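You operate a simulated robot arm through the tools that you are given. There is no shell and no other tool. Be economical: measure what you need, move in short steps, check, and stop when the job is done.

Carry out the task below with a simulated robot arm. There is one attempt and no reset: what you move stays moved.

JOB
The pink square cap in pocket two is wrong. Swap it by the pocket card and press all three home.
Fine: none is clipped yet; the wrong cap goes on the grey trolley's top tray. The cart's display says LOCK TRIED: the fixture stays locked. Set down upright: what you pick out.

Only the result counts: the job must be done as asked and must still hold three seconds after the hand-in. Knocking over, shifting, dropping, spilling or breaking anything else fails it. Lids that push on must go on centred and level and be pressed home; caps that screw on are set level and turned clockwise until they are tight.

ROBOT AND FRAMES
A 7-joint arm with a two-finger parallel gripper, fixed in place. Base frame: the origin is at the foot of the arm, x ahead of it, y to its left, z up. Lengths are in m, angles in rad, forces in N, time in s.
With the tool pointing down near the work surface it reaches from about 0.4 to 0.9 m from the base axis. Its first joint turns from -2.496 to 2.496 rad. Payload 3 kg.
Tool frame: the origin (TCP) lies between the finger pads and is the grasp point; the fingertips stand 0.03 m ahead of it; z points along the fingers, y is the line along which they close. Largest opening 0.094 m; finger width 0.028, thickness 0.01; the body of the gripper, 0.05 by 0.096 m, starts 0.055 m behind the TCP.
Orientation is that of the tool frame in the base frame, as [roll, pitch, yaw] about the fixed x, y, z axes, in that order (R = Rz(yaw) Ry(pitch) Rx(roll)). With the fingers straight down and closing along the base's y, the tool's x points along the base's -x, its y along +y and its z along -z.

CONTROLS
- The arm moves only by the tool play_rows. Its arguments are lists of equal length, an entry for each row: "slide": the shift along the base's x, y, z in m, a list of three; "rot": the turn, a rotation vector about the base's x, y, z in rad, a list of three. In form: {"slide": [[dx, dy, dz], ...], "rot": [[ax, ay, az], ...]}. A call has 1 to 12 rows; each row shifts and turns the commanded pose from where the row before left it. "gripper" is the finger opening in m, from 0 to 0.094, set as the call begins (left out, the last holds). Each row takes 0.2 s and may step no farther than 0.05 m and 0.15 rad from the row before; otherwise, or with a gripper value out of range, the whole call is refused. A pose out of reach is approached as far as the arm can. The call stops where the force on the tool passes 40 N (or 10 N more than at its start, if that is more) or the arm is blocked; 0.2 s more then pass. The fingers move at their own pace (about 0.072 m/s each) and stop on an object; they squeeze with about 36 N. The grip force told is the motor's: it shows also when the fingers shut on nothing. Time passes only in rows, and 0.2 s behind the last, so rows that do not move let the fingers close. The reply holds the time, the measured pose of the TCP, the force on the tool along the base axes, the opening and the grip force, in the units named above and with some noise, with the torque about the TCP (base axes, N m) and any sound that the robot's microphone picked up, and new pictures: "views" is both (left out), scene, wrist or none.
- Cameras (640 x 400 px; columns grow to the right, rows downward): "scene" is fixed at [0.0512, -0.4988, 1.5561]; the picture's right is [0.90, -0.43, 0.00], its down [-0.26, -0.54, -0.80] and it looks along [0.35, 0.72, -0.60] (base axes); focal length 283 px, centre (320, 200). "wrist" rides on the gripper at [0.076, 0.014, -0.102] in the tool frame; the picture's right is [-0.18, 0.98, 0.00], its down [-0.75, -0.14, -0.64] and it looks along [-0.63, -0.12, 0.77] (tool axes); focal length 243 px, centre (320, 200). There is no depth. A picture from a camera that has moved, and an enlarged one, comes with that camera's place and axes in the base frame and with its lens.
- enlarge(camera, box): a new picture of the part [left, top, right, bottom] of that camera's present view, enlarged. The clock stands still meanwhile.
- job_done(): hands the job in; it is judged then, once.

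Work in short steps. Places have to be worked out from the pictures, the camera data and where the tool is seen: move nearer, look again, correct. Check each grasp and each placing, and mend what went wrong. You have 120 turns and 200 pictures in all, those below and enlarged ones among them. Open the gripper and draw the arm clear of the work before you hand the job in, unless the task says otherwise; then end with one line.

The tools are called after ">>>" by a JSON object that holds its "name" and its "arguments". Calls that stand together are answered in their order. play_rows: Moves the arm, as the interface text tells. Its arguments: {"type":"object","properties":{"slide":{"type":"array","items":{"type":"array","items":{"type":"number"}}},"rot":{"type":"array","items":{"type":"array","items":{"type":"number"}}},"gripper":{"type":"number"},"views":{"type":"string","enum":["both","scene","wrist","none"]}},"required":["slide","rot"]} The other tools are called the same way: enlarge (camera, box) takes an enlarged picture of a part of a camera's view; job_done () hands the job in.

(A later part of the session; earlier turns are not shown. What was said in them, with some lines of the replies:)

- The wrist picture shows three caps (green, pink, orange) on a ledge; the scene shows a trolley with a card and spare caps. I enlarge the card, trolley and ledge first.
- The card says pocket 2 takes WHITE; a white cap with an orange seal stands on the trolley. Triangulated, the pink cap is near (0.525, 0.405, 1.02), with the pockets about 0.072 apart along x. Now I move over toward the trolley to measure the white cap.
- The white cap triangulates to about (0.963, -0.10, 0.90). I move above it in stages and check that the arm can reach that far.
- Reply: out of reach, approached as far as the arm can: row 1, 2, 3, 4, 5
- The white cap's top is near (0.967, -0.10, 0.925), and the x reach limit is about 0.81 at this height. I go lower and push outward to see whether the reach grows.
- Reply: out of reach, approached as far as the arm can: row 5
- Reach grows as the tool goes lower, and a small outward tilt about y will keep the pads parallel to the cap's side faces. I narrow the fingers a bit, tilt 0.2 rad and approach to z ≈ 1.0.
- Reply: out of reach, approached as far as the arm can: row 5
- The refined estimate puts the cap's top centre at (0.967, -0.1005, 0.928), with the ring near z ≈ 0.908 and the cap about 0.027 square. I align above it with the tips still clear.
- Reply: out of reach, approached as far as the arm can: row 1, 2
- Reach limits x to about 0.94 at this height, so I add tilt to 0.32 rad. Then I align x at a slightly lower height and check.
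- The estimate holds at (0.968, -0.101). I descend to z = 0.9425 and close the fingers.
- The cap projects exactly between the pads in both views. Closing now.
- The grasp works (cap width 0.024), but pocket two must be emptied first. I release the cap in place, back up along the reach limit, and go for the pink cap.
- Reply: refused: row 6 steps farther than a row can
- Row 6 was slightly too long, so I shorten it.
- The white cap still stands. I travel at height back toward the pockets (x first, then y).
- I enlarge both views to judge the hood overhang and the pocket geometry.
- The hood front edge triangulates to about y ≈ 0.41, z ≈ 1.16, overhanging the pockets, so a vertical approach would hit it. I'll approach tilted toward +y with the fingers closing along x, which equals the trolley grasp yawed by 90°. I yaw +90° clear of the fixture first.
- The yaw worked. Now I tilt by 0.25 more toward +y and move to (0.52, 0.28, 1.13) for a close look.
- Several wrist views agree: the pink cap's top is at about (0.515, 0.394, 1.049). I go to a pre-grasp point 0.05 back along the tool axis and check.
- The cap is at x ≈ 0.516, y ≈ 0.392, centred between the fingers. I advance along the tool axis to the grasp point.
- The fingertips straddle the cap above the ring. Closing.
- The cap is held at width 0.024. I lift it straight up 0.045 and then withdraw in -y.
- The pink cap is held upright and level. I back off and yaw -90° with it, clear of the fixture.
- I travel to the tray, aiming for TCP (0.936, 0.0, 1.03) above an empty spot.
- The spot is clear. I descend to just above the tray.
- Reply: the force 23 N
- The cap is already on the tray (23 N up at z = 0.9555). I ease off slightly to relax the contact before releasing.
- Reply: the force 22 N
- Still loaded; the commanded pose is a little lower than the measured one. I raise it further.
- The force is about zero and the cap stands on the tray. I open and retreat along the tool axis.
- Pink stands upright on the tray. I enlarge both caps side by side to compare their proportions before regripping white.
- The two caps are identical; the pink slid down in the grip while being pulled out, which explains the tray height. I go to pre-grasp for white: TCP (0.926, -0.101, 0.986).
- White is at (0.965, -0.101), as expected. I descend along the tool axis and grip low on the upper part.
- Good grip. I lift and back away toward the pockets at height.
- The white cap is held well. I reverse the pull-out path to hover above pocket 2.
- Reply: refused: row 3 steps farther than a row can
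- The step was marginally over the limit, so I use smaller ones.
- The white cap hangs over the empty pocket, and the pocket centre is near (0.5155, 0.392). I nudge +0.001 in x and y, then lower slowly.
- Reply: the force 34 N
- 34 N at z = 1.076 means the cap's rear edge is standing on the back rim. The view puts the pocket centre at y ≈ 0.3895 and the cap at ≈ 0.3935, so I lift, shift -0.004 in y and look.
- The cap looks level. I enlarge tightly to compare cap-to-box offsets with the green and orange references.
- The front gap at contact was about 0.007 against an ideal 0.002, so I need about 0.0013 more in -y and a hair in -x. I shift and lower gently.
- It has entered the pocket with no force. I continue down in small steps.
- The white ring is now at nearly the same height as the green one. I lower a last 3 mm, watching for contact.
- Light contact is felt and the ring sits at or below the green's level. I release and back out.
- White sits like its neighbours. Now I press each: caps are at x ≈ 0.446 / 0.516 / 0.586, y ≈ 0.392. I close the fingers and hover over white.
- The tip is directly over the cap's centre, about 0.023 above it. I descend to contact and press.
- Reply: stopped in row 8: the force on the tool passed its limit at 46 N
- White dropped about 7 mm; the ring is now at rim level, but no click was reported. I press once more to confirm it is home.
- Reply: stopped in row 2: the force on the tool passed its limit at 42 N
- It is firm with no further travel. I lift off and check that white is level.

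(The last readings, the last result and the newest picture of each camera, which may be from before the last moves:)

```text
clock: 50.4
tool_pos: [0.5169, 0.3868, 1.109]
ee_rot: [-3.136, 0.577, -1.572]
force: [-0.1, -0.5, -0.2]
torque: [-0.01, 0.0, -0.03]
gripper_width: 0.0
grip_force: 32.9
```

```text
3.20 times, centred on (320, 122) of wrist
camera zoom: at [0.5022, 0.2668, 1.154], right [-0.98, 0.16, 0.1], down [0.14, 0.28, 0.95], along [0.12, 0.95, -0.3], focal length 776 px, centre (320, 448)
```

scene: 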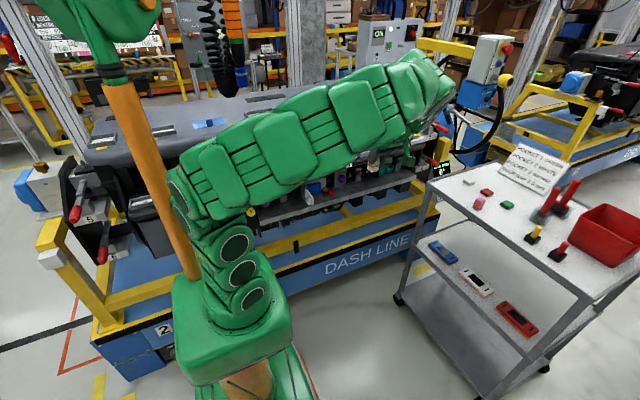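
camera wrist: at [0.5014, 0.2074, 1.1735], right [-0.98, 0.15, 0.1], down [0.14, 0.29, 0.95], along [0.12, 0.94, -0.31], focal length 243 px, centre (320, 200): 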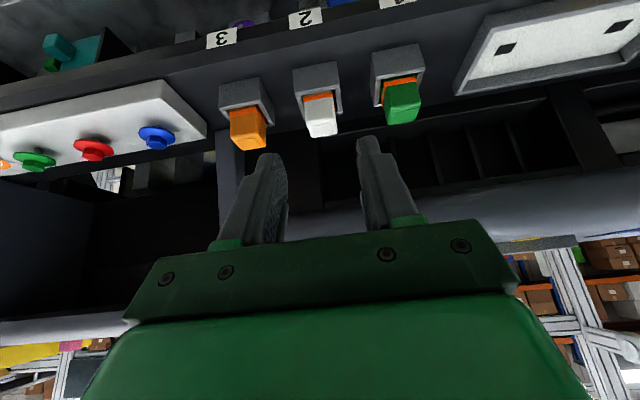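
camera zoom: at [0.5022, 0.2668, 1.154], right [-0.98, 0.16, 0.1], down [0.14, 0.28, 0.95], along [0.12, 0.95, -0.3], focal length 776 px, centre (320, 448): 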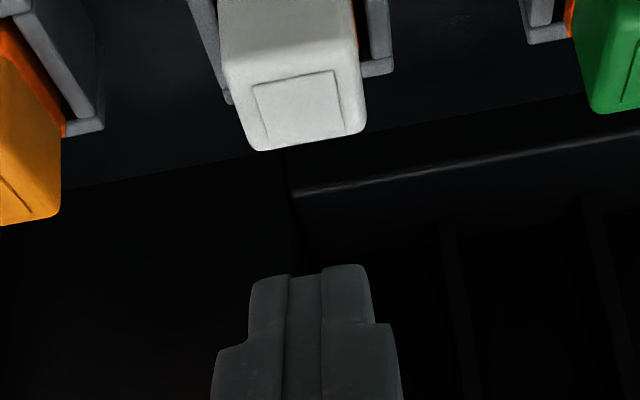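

White is level. I move to green (x ≈ 0.446) and hover.

>>> {"name": "play_rows", "arguments": {"slide": [[-0.035, 0, 0], [-0.0355, 0, 0], [0, 0, -0.003]], "rot": [[0, 0, 0], [0, 0, 0], [0, 0, 0]], "views": "none"}}

>>> {"name": "enlarge", "arguments": {"camera": "wrist", "box": [220, 60, 420, 185]}}

>>> {"name": "enlarge", "arguments": {"camera": "scene", "box": [290, 135, 346, 170]}}

```text
clock: 51.2
tool_pos: [0.4464, 0.387, 1.1067]
ee_rot: [-3.138, 0.575, -1.573]
force: [-0.4, 0.4, -0.7]
torque: [0.03, -0.03, 0.02]
gripper_width: 0.0001
grip_force: 33.0
```

```text
3.20 times, centred on (320, 122) of wrist
camera zoom: at [0.4313, 0.2667, 1.1501], right [-0.98, 0.16, 0.1], down [0.14, 0.28, 0.95], along [0.12, 0.95, -0.3], focal length 776 px, centre (320, 448)
```

zoom: 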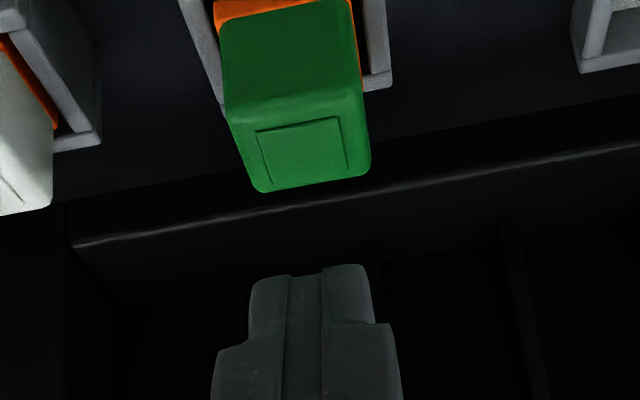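

```text
11.43 times, centred on (318, 152) of scene
camera zoom: at [0.0512, -0.4988, 1.5561], right [0.9, -0.43, 0.0], down [-0.26, -0.54, -0.8], along [0.35, 0.72, -0.6], focal length 3238 px, centre (343, 743)
```

zoom: 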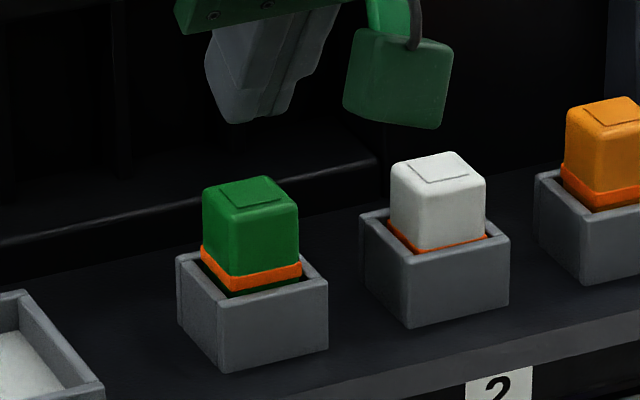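

Aligned the same way as white was. I press green.

>>> {"name": "play_rows", "arguments": {"slide": [[0, 0, -0.01], [0, 0, -0.01], [0, 0, -0.005], [0, 0, -0.002], [0, 0, -0.002], [0, 0, -0.002], [0, 0, -0.002], [0, 0, -0.002], [0, 0, -0.002]], "rot": [[0, 0, 0], [0, 0, 0], [0, 0, 0], [0, 0, 0], [0, 0, 0], [0, 0, 0], [0, 0, 0], [0, 0, 0], [0, 0, 0]], "views": "none"}}

>>> {"name": "enlarge", "arguments": {"camera": "scene", "box": [290, 135, 346, 170]}}

```text
clock: 53.0
tool_pos: [0.4468, 0.3881, 1.0746]
ee_rot: [-3.135, 0.581, -1.572]
force: [-1.9, -0.9, 7.8]
torque: [0.0, 0.05, 0.0]
gripper_width: 0.0001
grip_force: 32.9
stopped in row 8: the force on the tool passed its limit at 46 N (the readings are from after the stop); the commanded pose is now the measured one
```

```text
11.43 times, centred on (318, 152) of scene
camera zoom: at [0.0512, -0.4988, 1.5561], right [0.9, -0.43, 0.0], down [-0.26, -0.54, -0.8], along [0.35, 0.72, -0.6], focal length 3238 px, centre (343, 743)
```

zoom: 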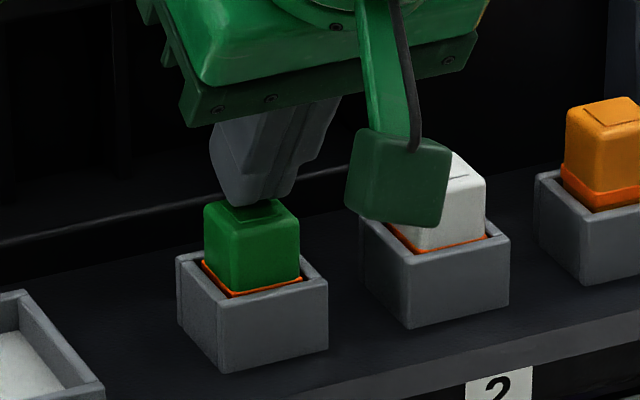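

Green stopped at the same depth as white (1.0746). I push once more and then lift.

>>> {"name": "play_rows", "arguments": {"slide": [[0, 0, -0.0015], [0, 0, -0.0015], [0, 0, -0.0015], [0, 0, -0.0015]], "rot": [[0, 0, 0], [0, 0, 0], [0, 0, 0], [0, 0, 0]], "views": "none"}}

>>> {"name": "play_rows", "arguments": {"slide": [[0, 0, 0.005], [0, 0, 0.015], [0, 0, 0.012]], "rot": [[0, 0, 0], [0, 0, 0], [0, 0, 0]], "views": "none"}}

>>> {"name": "enlarge", "arguments": {"camera": "scene", "box": [294, 140, 342, 170]}}

```text
clock: 53.5
tool_pos: [0.4483, 0.3879, 1.0746]
ee_rot: [-3.131, 0.586, -1.572]
force: [-2.0, -1.5, 8.0]
torque: [-0.03, 0.07, 0.01]
gripper_width: 0.0
grip_force: 32.8
stopped in row 2: the force on the tool passed its limit at 45 N (the readings are from after the stop); the commanded pose is now the measured one
```

```text
clock: 54.3
tool_pos: [0.4477, 0.3875, 1.1073]
ee_rot: [-3.131, 0.584, -1.575]
force: [0.8, 0.1, 0.4]
torque: [-0.01, 0.05, 0.05]
gripper_width: 0.0
grip_force: 33.0
```

```text
13.33 times, centred on (318, 155) of scene
camera zoom: at [0.0512, -0.4988, 1.5561], right [0.9, -0.43, 0.0], down [-0.26, -0.54, -0.8], along [0.35, 0.72, -0.6], focal length 3777 px, centre (347, 800)
```

zoom: 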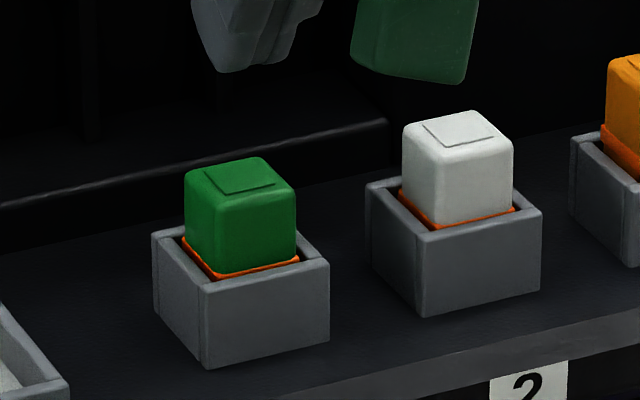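

Green and white are at equal depth and level. Now over to orange (x ≈ 0.586).

>>> {"name": "play_rows", "arguments": {"slide": [[0.046, 0, 0.003], [0.046, 0, 0], [0.046, -0.0005, -0.003], [0, 0, 0]], "rot": [[0, 0, 0], [0, 0, 0], [0, 0, 0], [0, 0, 0]], "views": "none"}}

>>> {"name": "enlarge", "arguments": {"camera": "wrist", "box": [220, 60, 420, 185]}}

>>> {"name": "enlarge", "arguments": {"camera": "scene", "box": [310, 125, 374, 165]}}

```text
clock: 55.3
tool_pos: [0.5873, 0.3869, 1.1055]
ee_rot: [-3.131, 0.584, -1.572]
force: [0.4, -0.4, 0.6]
torque: [-0.01, 0.05, 0.01]
gripper_width: 0.0004
grip_force: 33.6
```

```text
3.20 times, centred on (320, 122) of wrist
camera zoom: at [0.5707, 0.2659, 1.1497], right [-0.98, 0.16, 0.09], down [0.14, 0.27, 0.95], along [0.13, 0.95, -0.29], focal length 776 px, centre (320, 448)
```

zoom: 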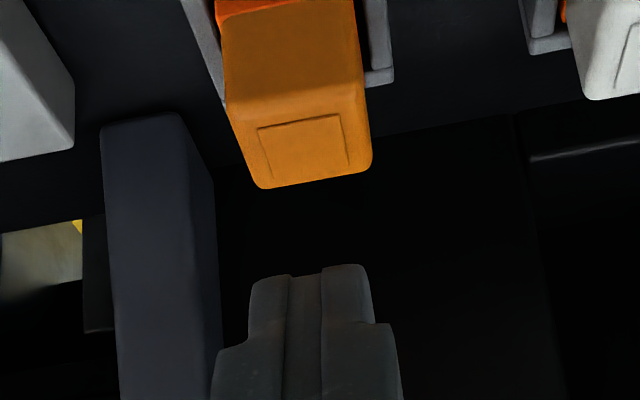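

```text
10.00 times, centred on (342, 145) of scene
camera zoom: at [0.0512, -0.4988, 1.5561], right [0.9, -0.43, 0.0], down [-0.26, -0.54, -0.8], along [0.35, 0.72, -0.6], focal length 2833 px, centre (100, 750)
```

zoom: 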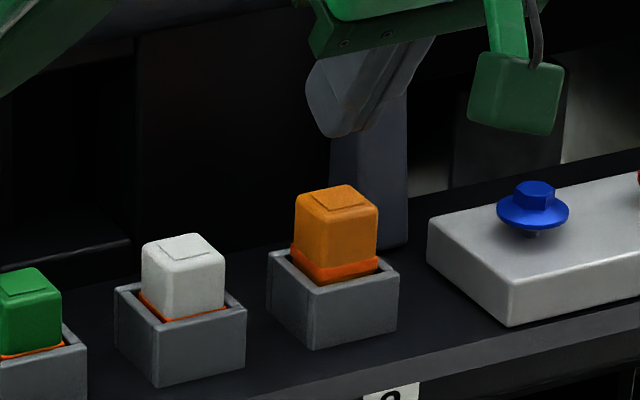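

Orange is aligned within 1 mm, and the post behind it is clear (y ≈ 0.43). I press with a tiny x correction.

>>> {"name": "play_rows", "arguments": {"slide": [[-0.0008, 0, -0.01], [0, 0, -0.01], [0, 0, -0.004], [0, 0, -0.002], [0, 0, -0.002], [0, 0, -0.002], [0, 0, -0.002], [0, 0, -0.002], [0, 0, -0.002]], "rot": [[0, 0, 0], [0, 0, 0], [0, 0, 0], [0, 0, 0], [0, 0, 0], [0, 0, 0], [0, 0, 0], [0, 0, 0], [0, 0, 0]], "views": "none"}}

>>> {"name": "play_rows", "arguments": {"slide": [[0, 0, -0.0015], [0, 0, -0.0015], [0, 0, -0.0015], [0, 0, -0.0015]], "rot": [[0, 0, 0], [0, 0, 0], [0, 0, 0], [0, 0, 0]], "views": "none"}}

>>> {"name": "enlarge", "arguments": {"camera": "scene", "box": [310, 125, 374, 165]}}

```text
clock: 57.2
tool_pos: [0.5859, 0.3861, 1.0757]
ee_rot: [-3.127, 0.588, -1.572]
force: [-4.8, -4.1, 14.7]
torque: [-0.04, 0.14, 0.1]
gripper_width: 0.0001
grip_force: 33.0
stopped in row 9: the force on the tool passed its limit at 45 N (the readings are from after the stop); the commanded pose is now the measured one
```

```text
clock: 57.8
tool_pos: [0.5859, 0.3862, 1.0752]
ee_rot: [-3.126, 0.592, -1.573]
force: [-4.8, -3.9, 15.6]
torque: [-0.02, 0.17, 0.03]
gripper_width: 0.0
grip_force: 32.9
stopped in row 2: the force on the tool passed its limit at 43 N (the readings are from after the stop); the commanded pose is now the measured one
```

```text
10.00 times, centred on (342, 145) of scene
camera zoom: at [0.0512, -0.4988, 1.5561], right [0.9, -0.43, 0.0], down [-0.26, -0.54, -0.8], along [0.35, 0.72, -0.6], focal length 2833 px, centre (100, 750)
```

zoom: 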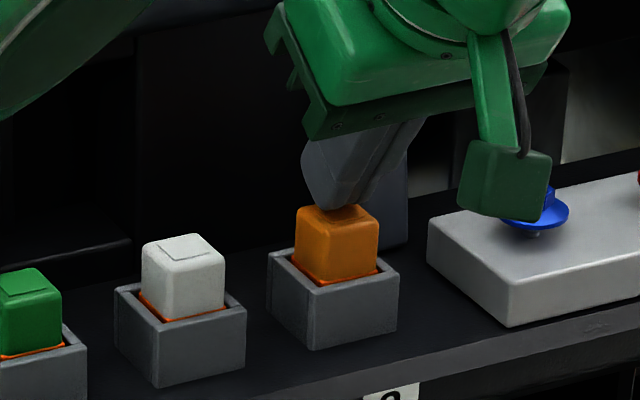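

Orange is down to the same depth. I lift straight up, withdraw in -y and inspect all three.

>>> {"name": "play_rows", "arguments": {"slide": [[0, 0, 0.005], [0, 0, 0.015], [0, 0, 0.015], [0, -0.03, 0.015], [0, -0.045, 0.01]], "rot": [[0, 0, 0], [0, 0, 0], [0, 0, 0], [0, 0, 0], [0, 0, 0]], "views": "wrist"}}

>>> {"name": "enlarge", "arguments": {"camera": "scene", "box": [300, 137, 356, 172]}}

>>> {"name": "enlarge", "arguments": {"camera": "wrist", "box": [220, 60, 460, 210]}}

```text
clock: 59.0
tool_pos: [0.5854, 0.3134, 1.1332]
ee_rot: [-3.128, 0.589, -1.572]
force: [0.7, 0.0, 0.5]
torque: [0.0, 0.0, -0.01]
gripper_width: 0.0
grip_force: 33.3
camera wrist: at [0.5693, 0.1921, 1.1757], right [-0.98, 0.16, 0.09], down [0.13, 0.27, 0.95], along [0.13, 0.95, -0.29], focal length 243 px, centre (320, 200)
```

wrist: 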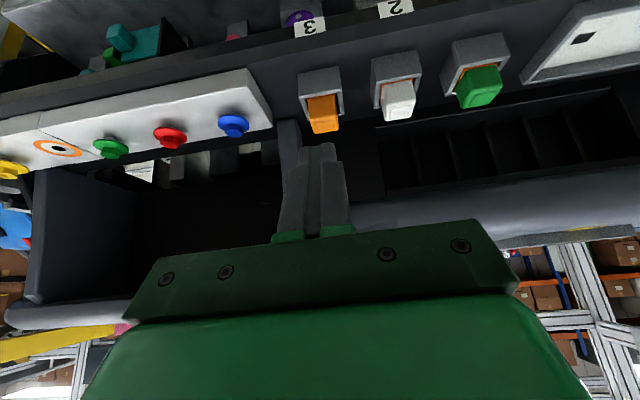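

```text
11.43 times, centred on (328, 154) of scene
camera zoom: at [0.0512, -0.4988, 1.5561], right [0.9, -0.43, 0.0], down [-0.26, -0.54, -0.8], along [0.35, 0.72, -0.6], focal length 3238 px, centre (229, 720)
```

zoom: 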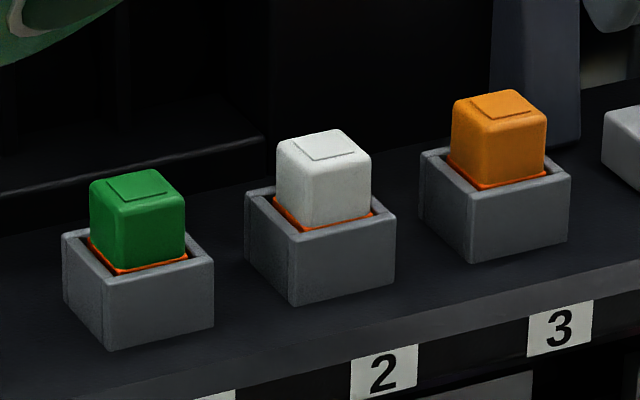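

```text
2.67 times, centred on (340, 135) of wrist
camera zoom: at [0.5693, 0.1921, 1.1757], right [-0.98, 0.16, 0.09], down [0.13, 0.27, 0.95], along [0.13, 0.95, -0.29], focal length 647 px, centre (267, 373)
```

zoom: 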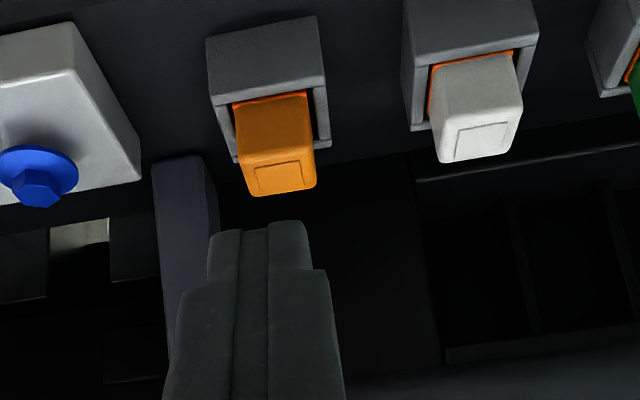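

All three moved down the same 6 mm and look level. No click was reported, so I make one firmer, controlled check press on white to be sure it is at a hard stop.

>>> {"name": "play_rows", "arguments": {"slide": [[-0.035, 0.03, 0], [-0.0345, 0.0435, -0.02], [0, 0, -0.015], [0, 0, -0.015], [0, 0, -0.006], [0, 0, -0.002], [0, 0, -0.001]], "rot": [[0, 0, 0], [0, 0, 0], [0, 0, 0], [0, 0, 0], [0, 0, 0], [0, 0, 0], [0, 0, 0]], "views": "none"}}

```text
refused: row 2 steps farther than a row can; nothing moved
```

Row 2 was too long, so I split it.

>>> {"name": "play_rows", "arguments": {"slide": [[-0.035, 0.03, 0], [-0.0345, 0.0135, 0], [0, 0.03, -0.02], [0, 0, -0.015], [0, 0, -0.015], [0, 0, -0.006], [0, 0, -0.002], [0, 0, -0.001]], "rot": [[0, 0, 0], [0, 0, 0], [0, 0, 0], [0, 0, 0], [0, 0, 0], [0, 0, 0], [0, 0, 0], [0, 0, 0]], "views": "none"}}

```text
clock: 60.8
tool_pos: [0.5164, 0.3864, 1.0758]
ee_rot: [-3.125, 0.589, -1.574]
force: [0.4, 0.7, 0.0]
torque: [0.0, -0.01, 0.02]
gripper_width: 0.0
grip_force: 32.9
```

>>> {"name": "play_rows", "arguments": {"slide": [[0, 0, -0.001], [0, 0, -0.001], [0, 0, 0]], "rot": [[0, 0, 0], [0, 0, 0], [0, 0, 0]], "views": "none"}}

>>> {"name": "play_rows", "arguments": {"slide": [[0, 0, -0.0007], [0, 0, 0]], "rot": [[0, 0, 0], [0, 0, 0]], "views": "none"}}

```text
clock: 61.6
tool_pos: [0.5174, 0.3859, 1.0737]
ee_rot: [-3.123, 0.591, -1.574]
force: [-2.7, -1.1, 27.8]
torque: [0.16, 0.13, 0.06]
gripper_width: 0.0001
grip_force: 33.3
```

```text
clock: 62.0
tool_pos: [0.5181, 0.3865, 1.0757]
ee_rot: [-3.122, 0.592, -1.572]
force: [-1.1, -0.2, 8.5]
torque: [0.05, 0.12, 0.0]
gripper_width: 0.0
grip_force: 32.6
stopped in row 2: the force on the tool passed its limit at 41 N (the readings are from after the stop); the commanded pose is now the measured one
```

It is a hard stop with no further travel, so the cap is home. I lift off, withdraw well clear and open the gripper for a final check.

>>> {"name": "play_rows", "arguments": {"slide": [[0, 0, 0.01], [0, 0, 0.02], [0, -0.02, 0.015], [0, -0.045, 0.01], [0, -0.045, 0.01], [0, -0.045, 0.01], [0, -0.04, 0.01]], "rot": [[0, 0, 0], [0, 0, 0], [0, 0, 0], [0, 0, 0], [0, 0, 0], [0, 0, 0], [0, 0, 0]], "views": "none"}}

>>> {"name": "play_rows", "arguments": {"slide": [[0, -0.03, 0.01], [0, 0, 0], [0, 0, 0], [0, 0, 0]], "rot": [[0, 0, 0], [0, 0, 0], [0, 0, 0], [0, 0, 0]], "gripper": 0.09}}

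>>> {"name": "enlarge", "arguments": {"camera": "wrist", "box": [240, 80, 420, 192]}}

>>> {"name": "enlarge", "arguments": {"camera": "scene", "box": [450, 160, 578, 240]}}

```text
clock: 63.6
tool_pos: [0.5166, 0.1921, 1.1602]
ee_rot: [-3.124, 0.59, -1.572]
force: [0.7, -0.1, 0.0]
torque: [0.01, 0.01, 0.02]
gripper_width: 0.0002
grip_force: 33.1
```

```text
clock: 64.6
tool_pos: [0.5171, 0.1624, 1.1689]
ee_rot: [-3.127, 0.593, -1.573]
force: [1.0, 0.6, 0.2]
torque: [0.02, 0.03, 0.02]
gripper_width: 0.0899
grip_force: 0.1
camera wrist: at [0.5002, 0.0406, 1.2108], right [-0.98, 0.16, 0.09], down [0.13, 0.26, 0.96], along [0.13, 0.95, -0.28], focal length 243 px, centre (320, 200)
```

scene: 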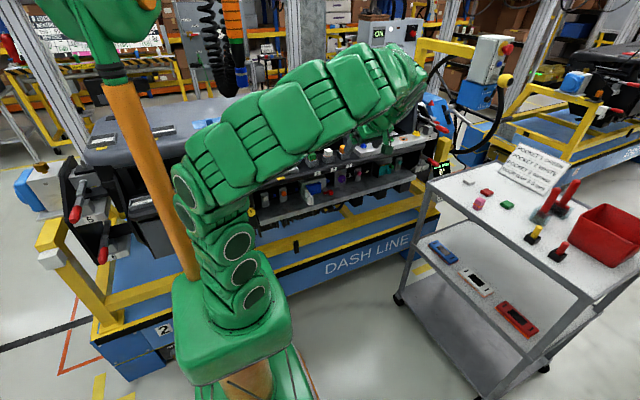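
wrist: 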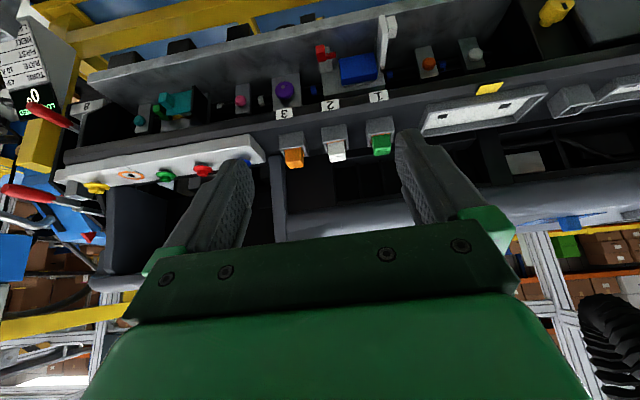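

```text
3.56 times, centred on (330, 136) of wrist
camera zoom: at [0.5002, 0.0406, 1.2108], right [-0.98, 0.16, 0.09], down [0.13, 0.26, 0.96], along [0.13, 0.95, -0.28], focal length 863 px, centre (284, 428)
```

zoom: 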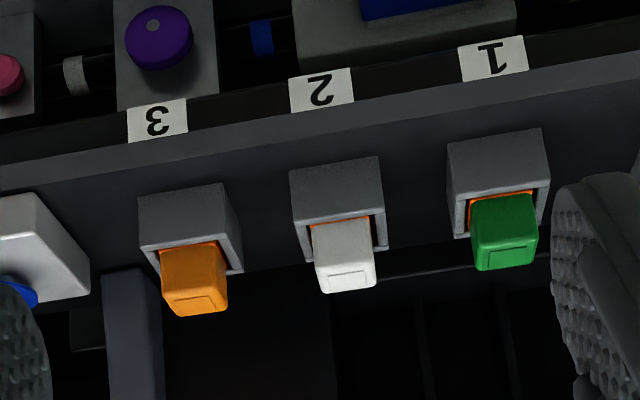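

```text
5.00 times, centred on (514, 200) of scene
camera zoom: at [0.0512, -0.4988, 1.5561], right [0.9, -0.43, 0.0], down [-0.26, -0.54, -0.8], along [0.35, 0.72, -0.6], focal length 1416 px, centre (-650, 200)
```

zoom: 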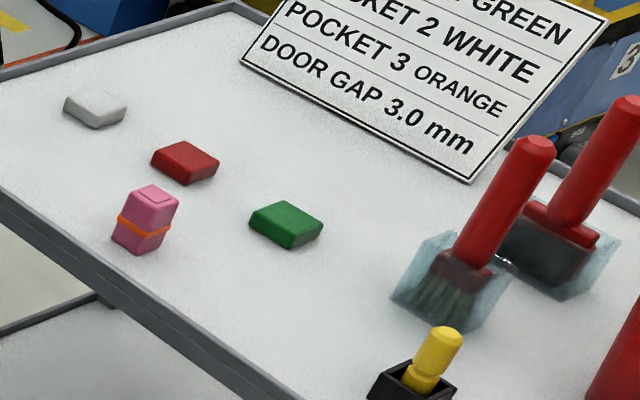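

All three caps are pressed in and level, pink stands upright on the top tray, nothing else has moved, and the arm is clear with the gripper open. I hand in.

>>> {"name": "job_done", "arguments": {}}

```text
The job is handed in.
```

The white cap is now in pocket two as the card says, and the green, white and orange caps are all pressed down to the same hard stop, though I heard no click. The pink cap is upright on the grey trolley's top tray, and I left the locked fixture alone.
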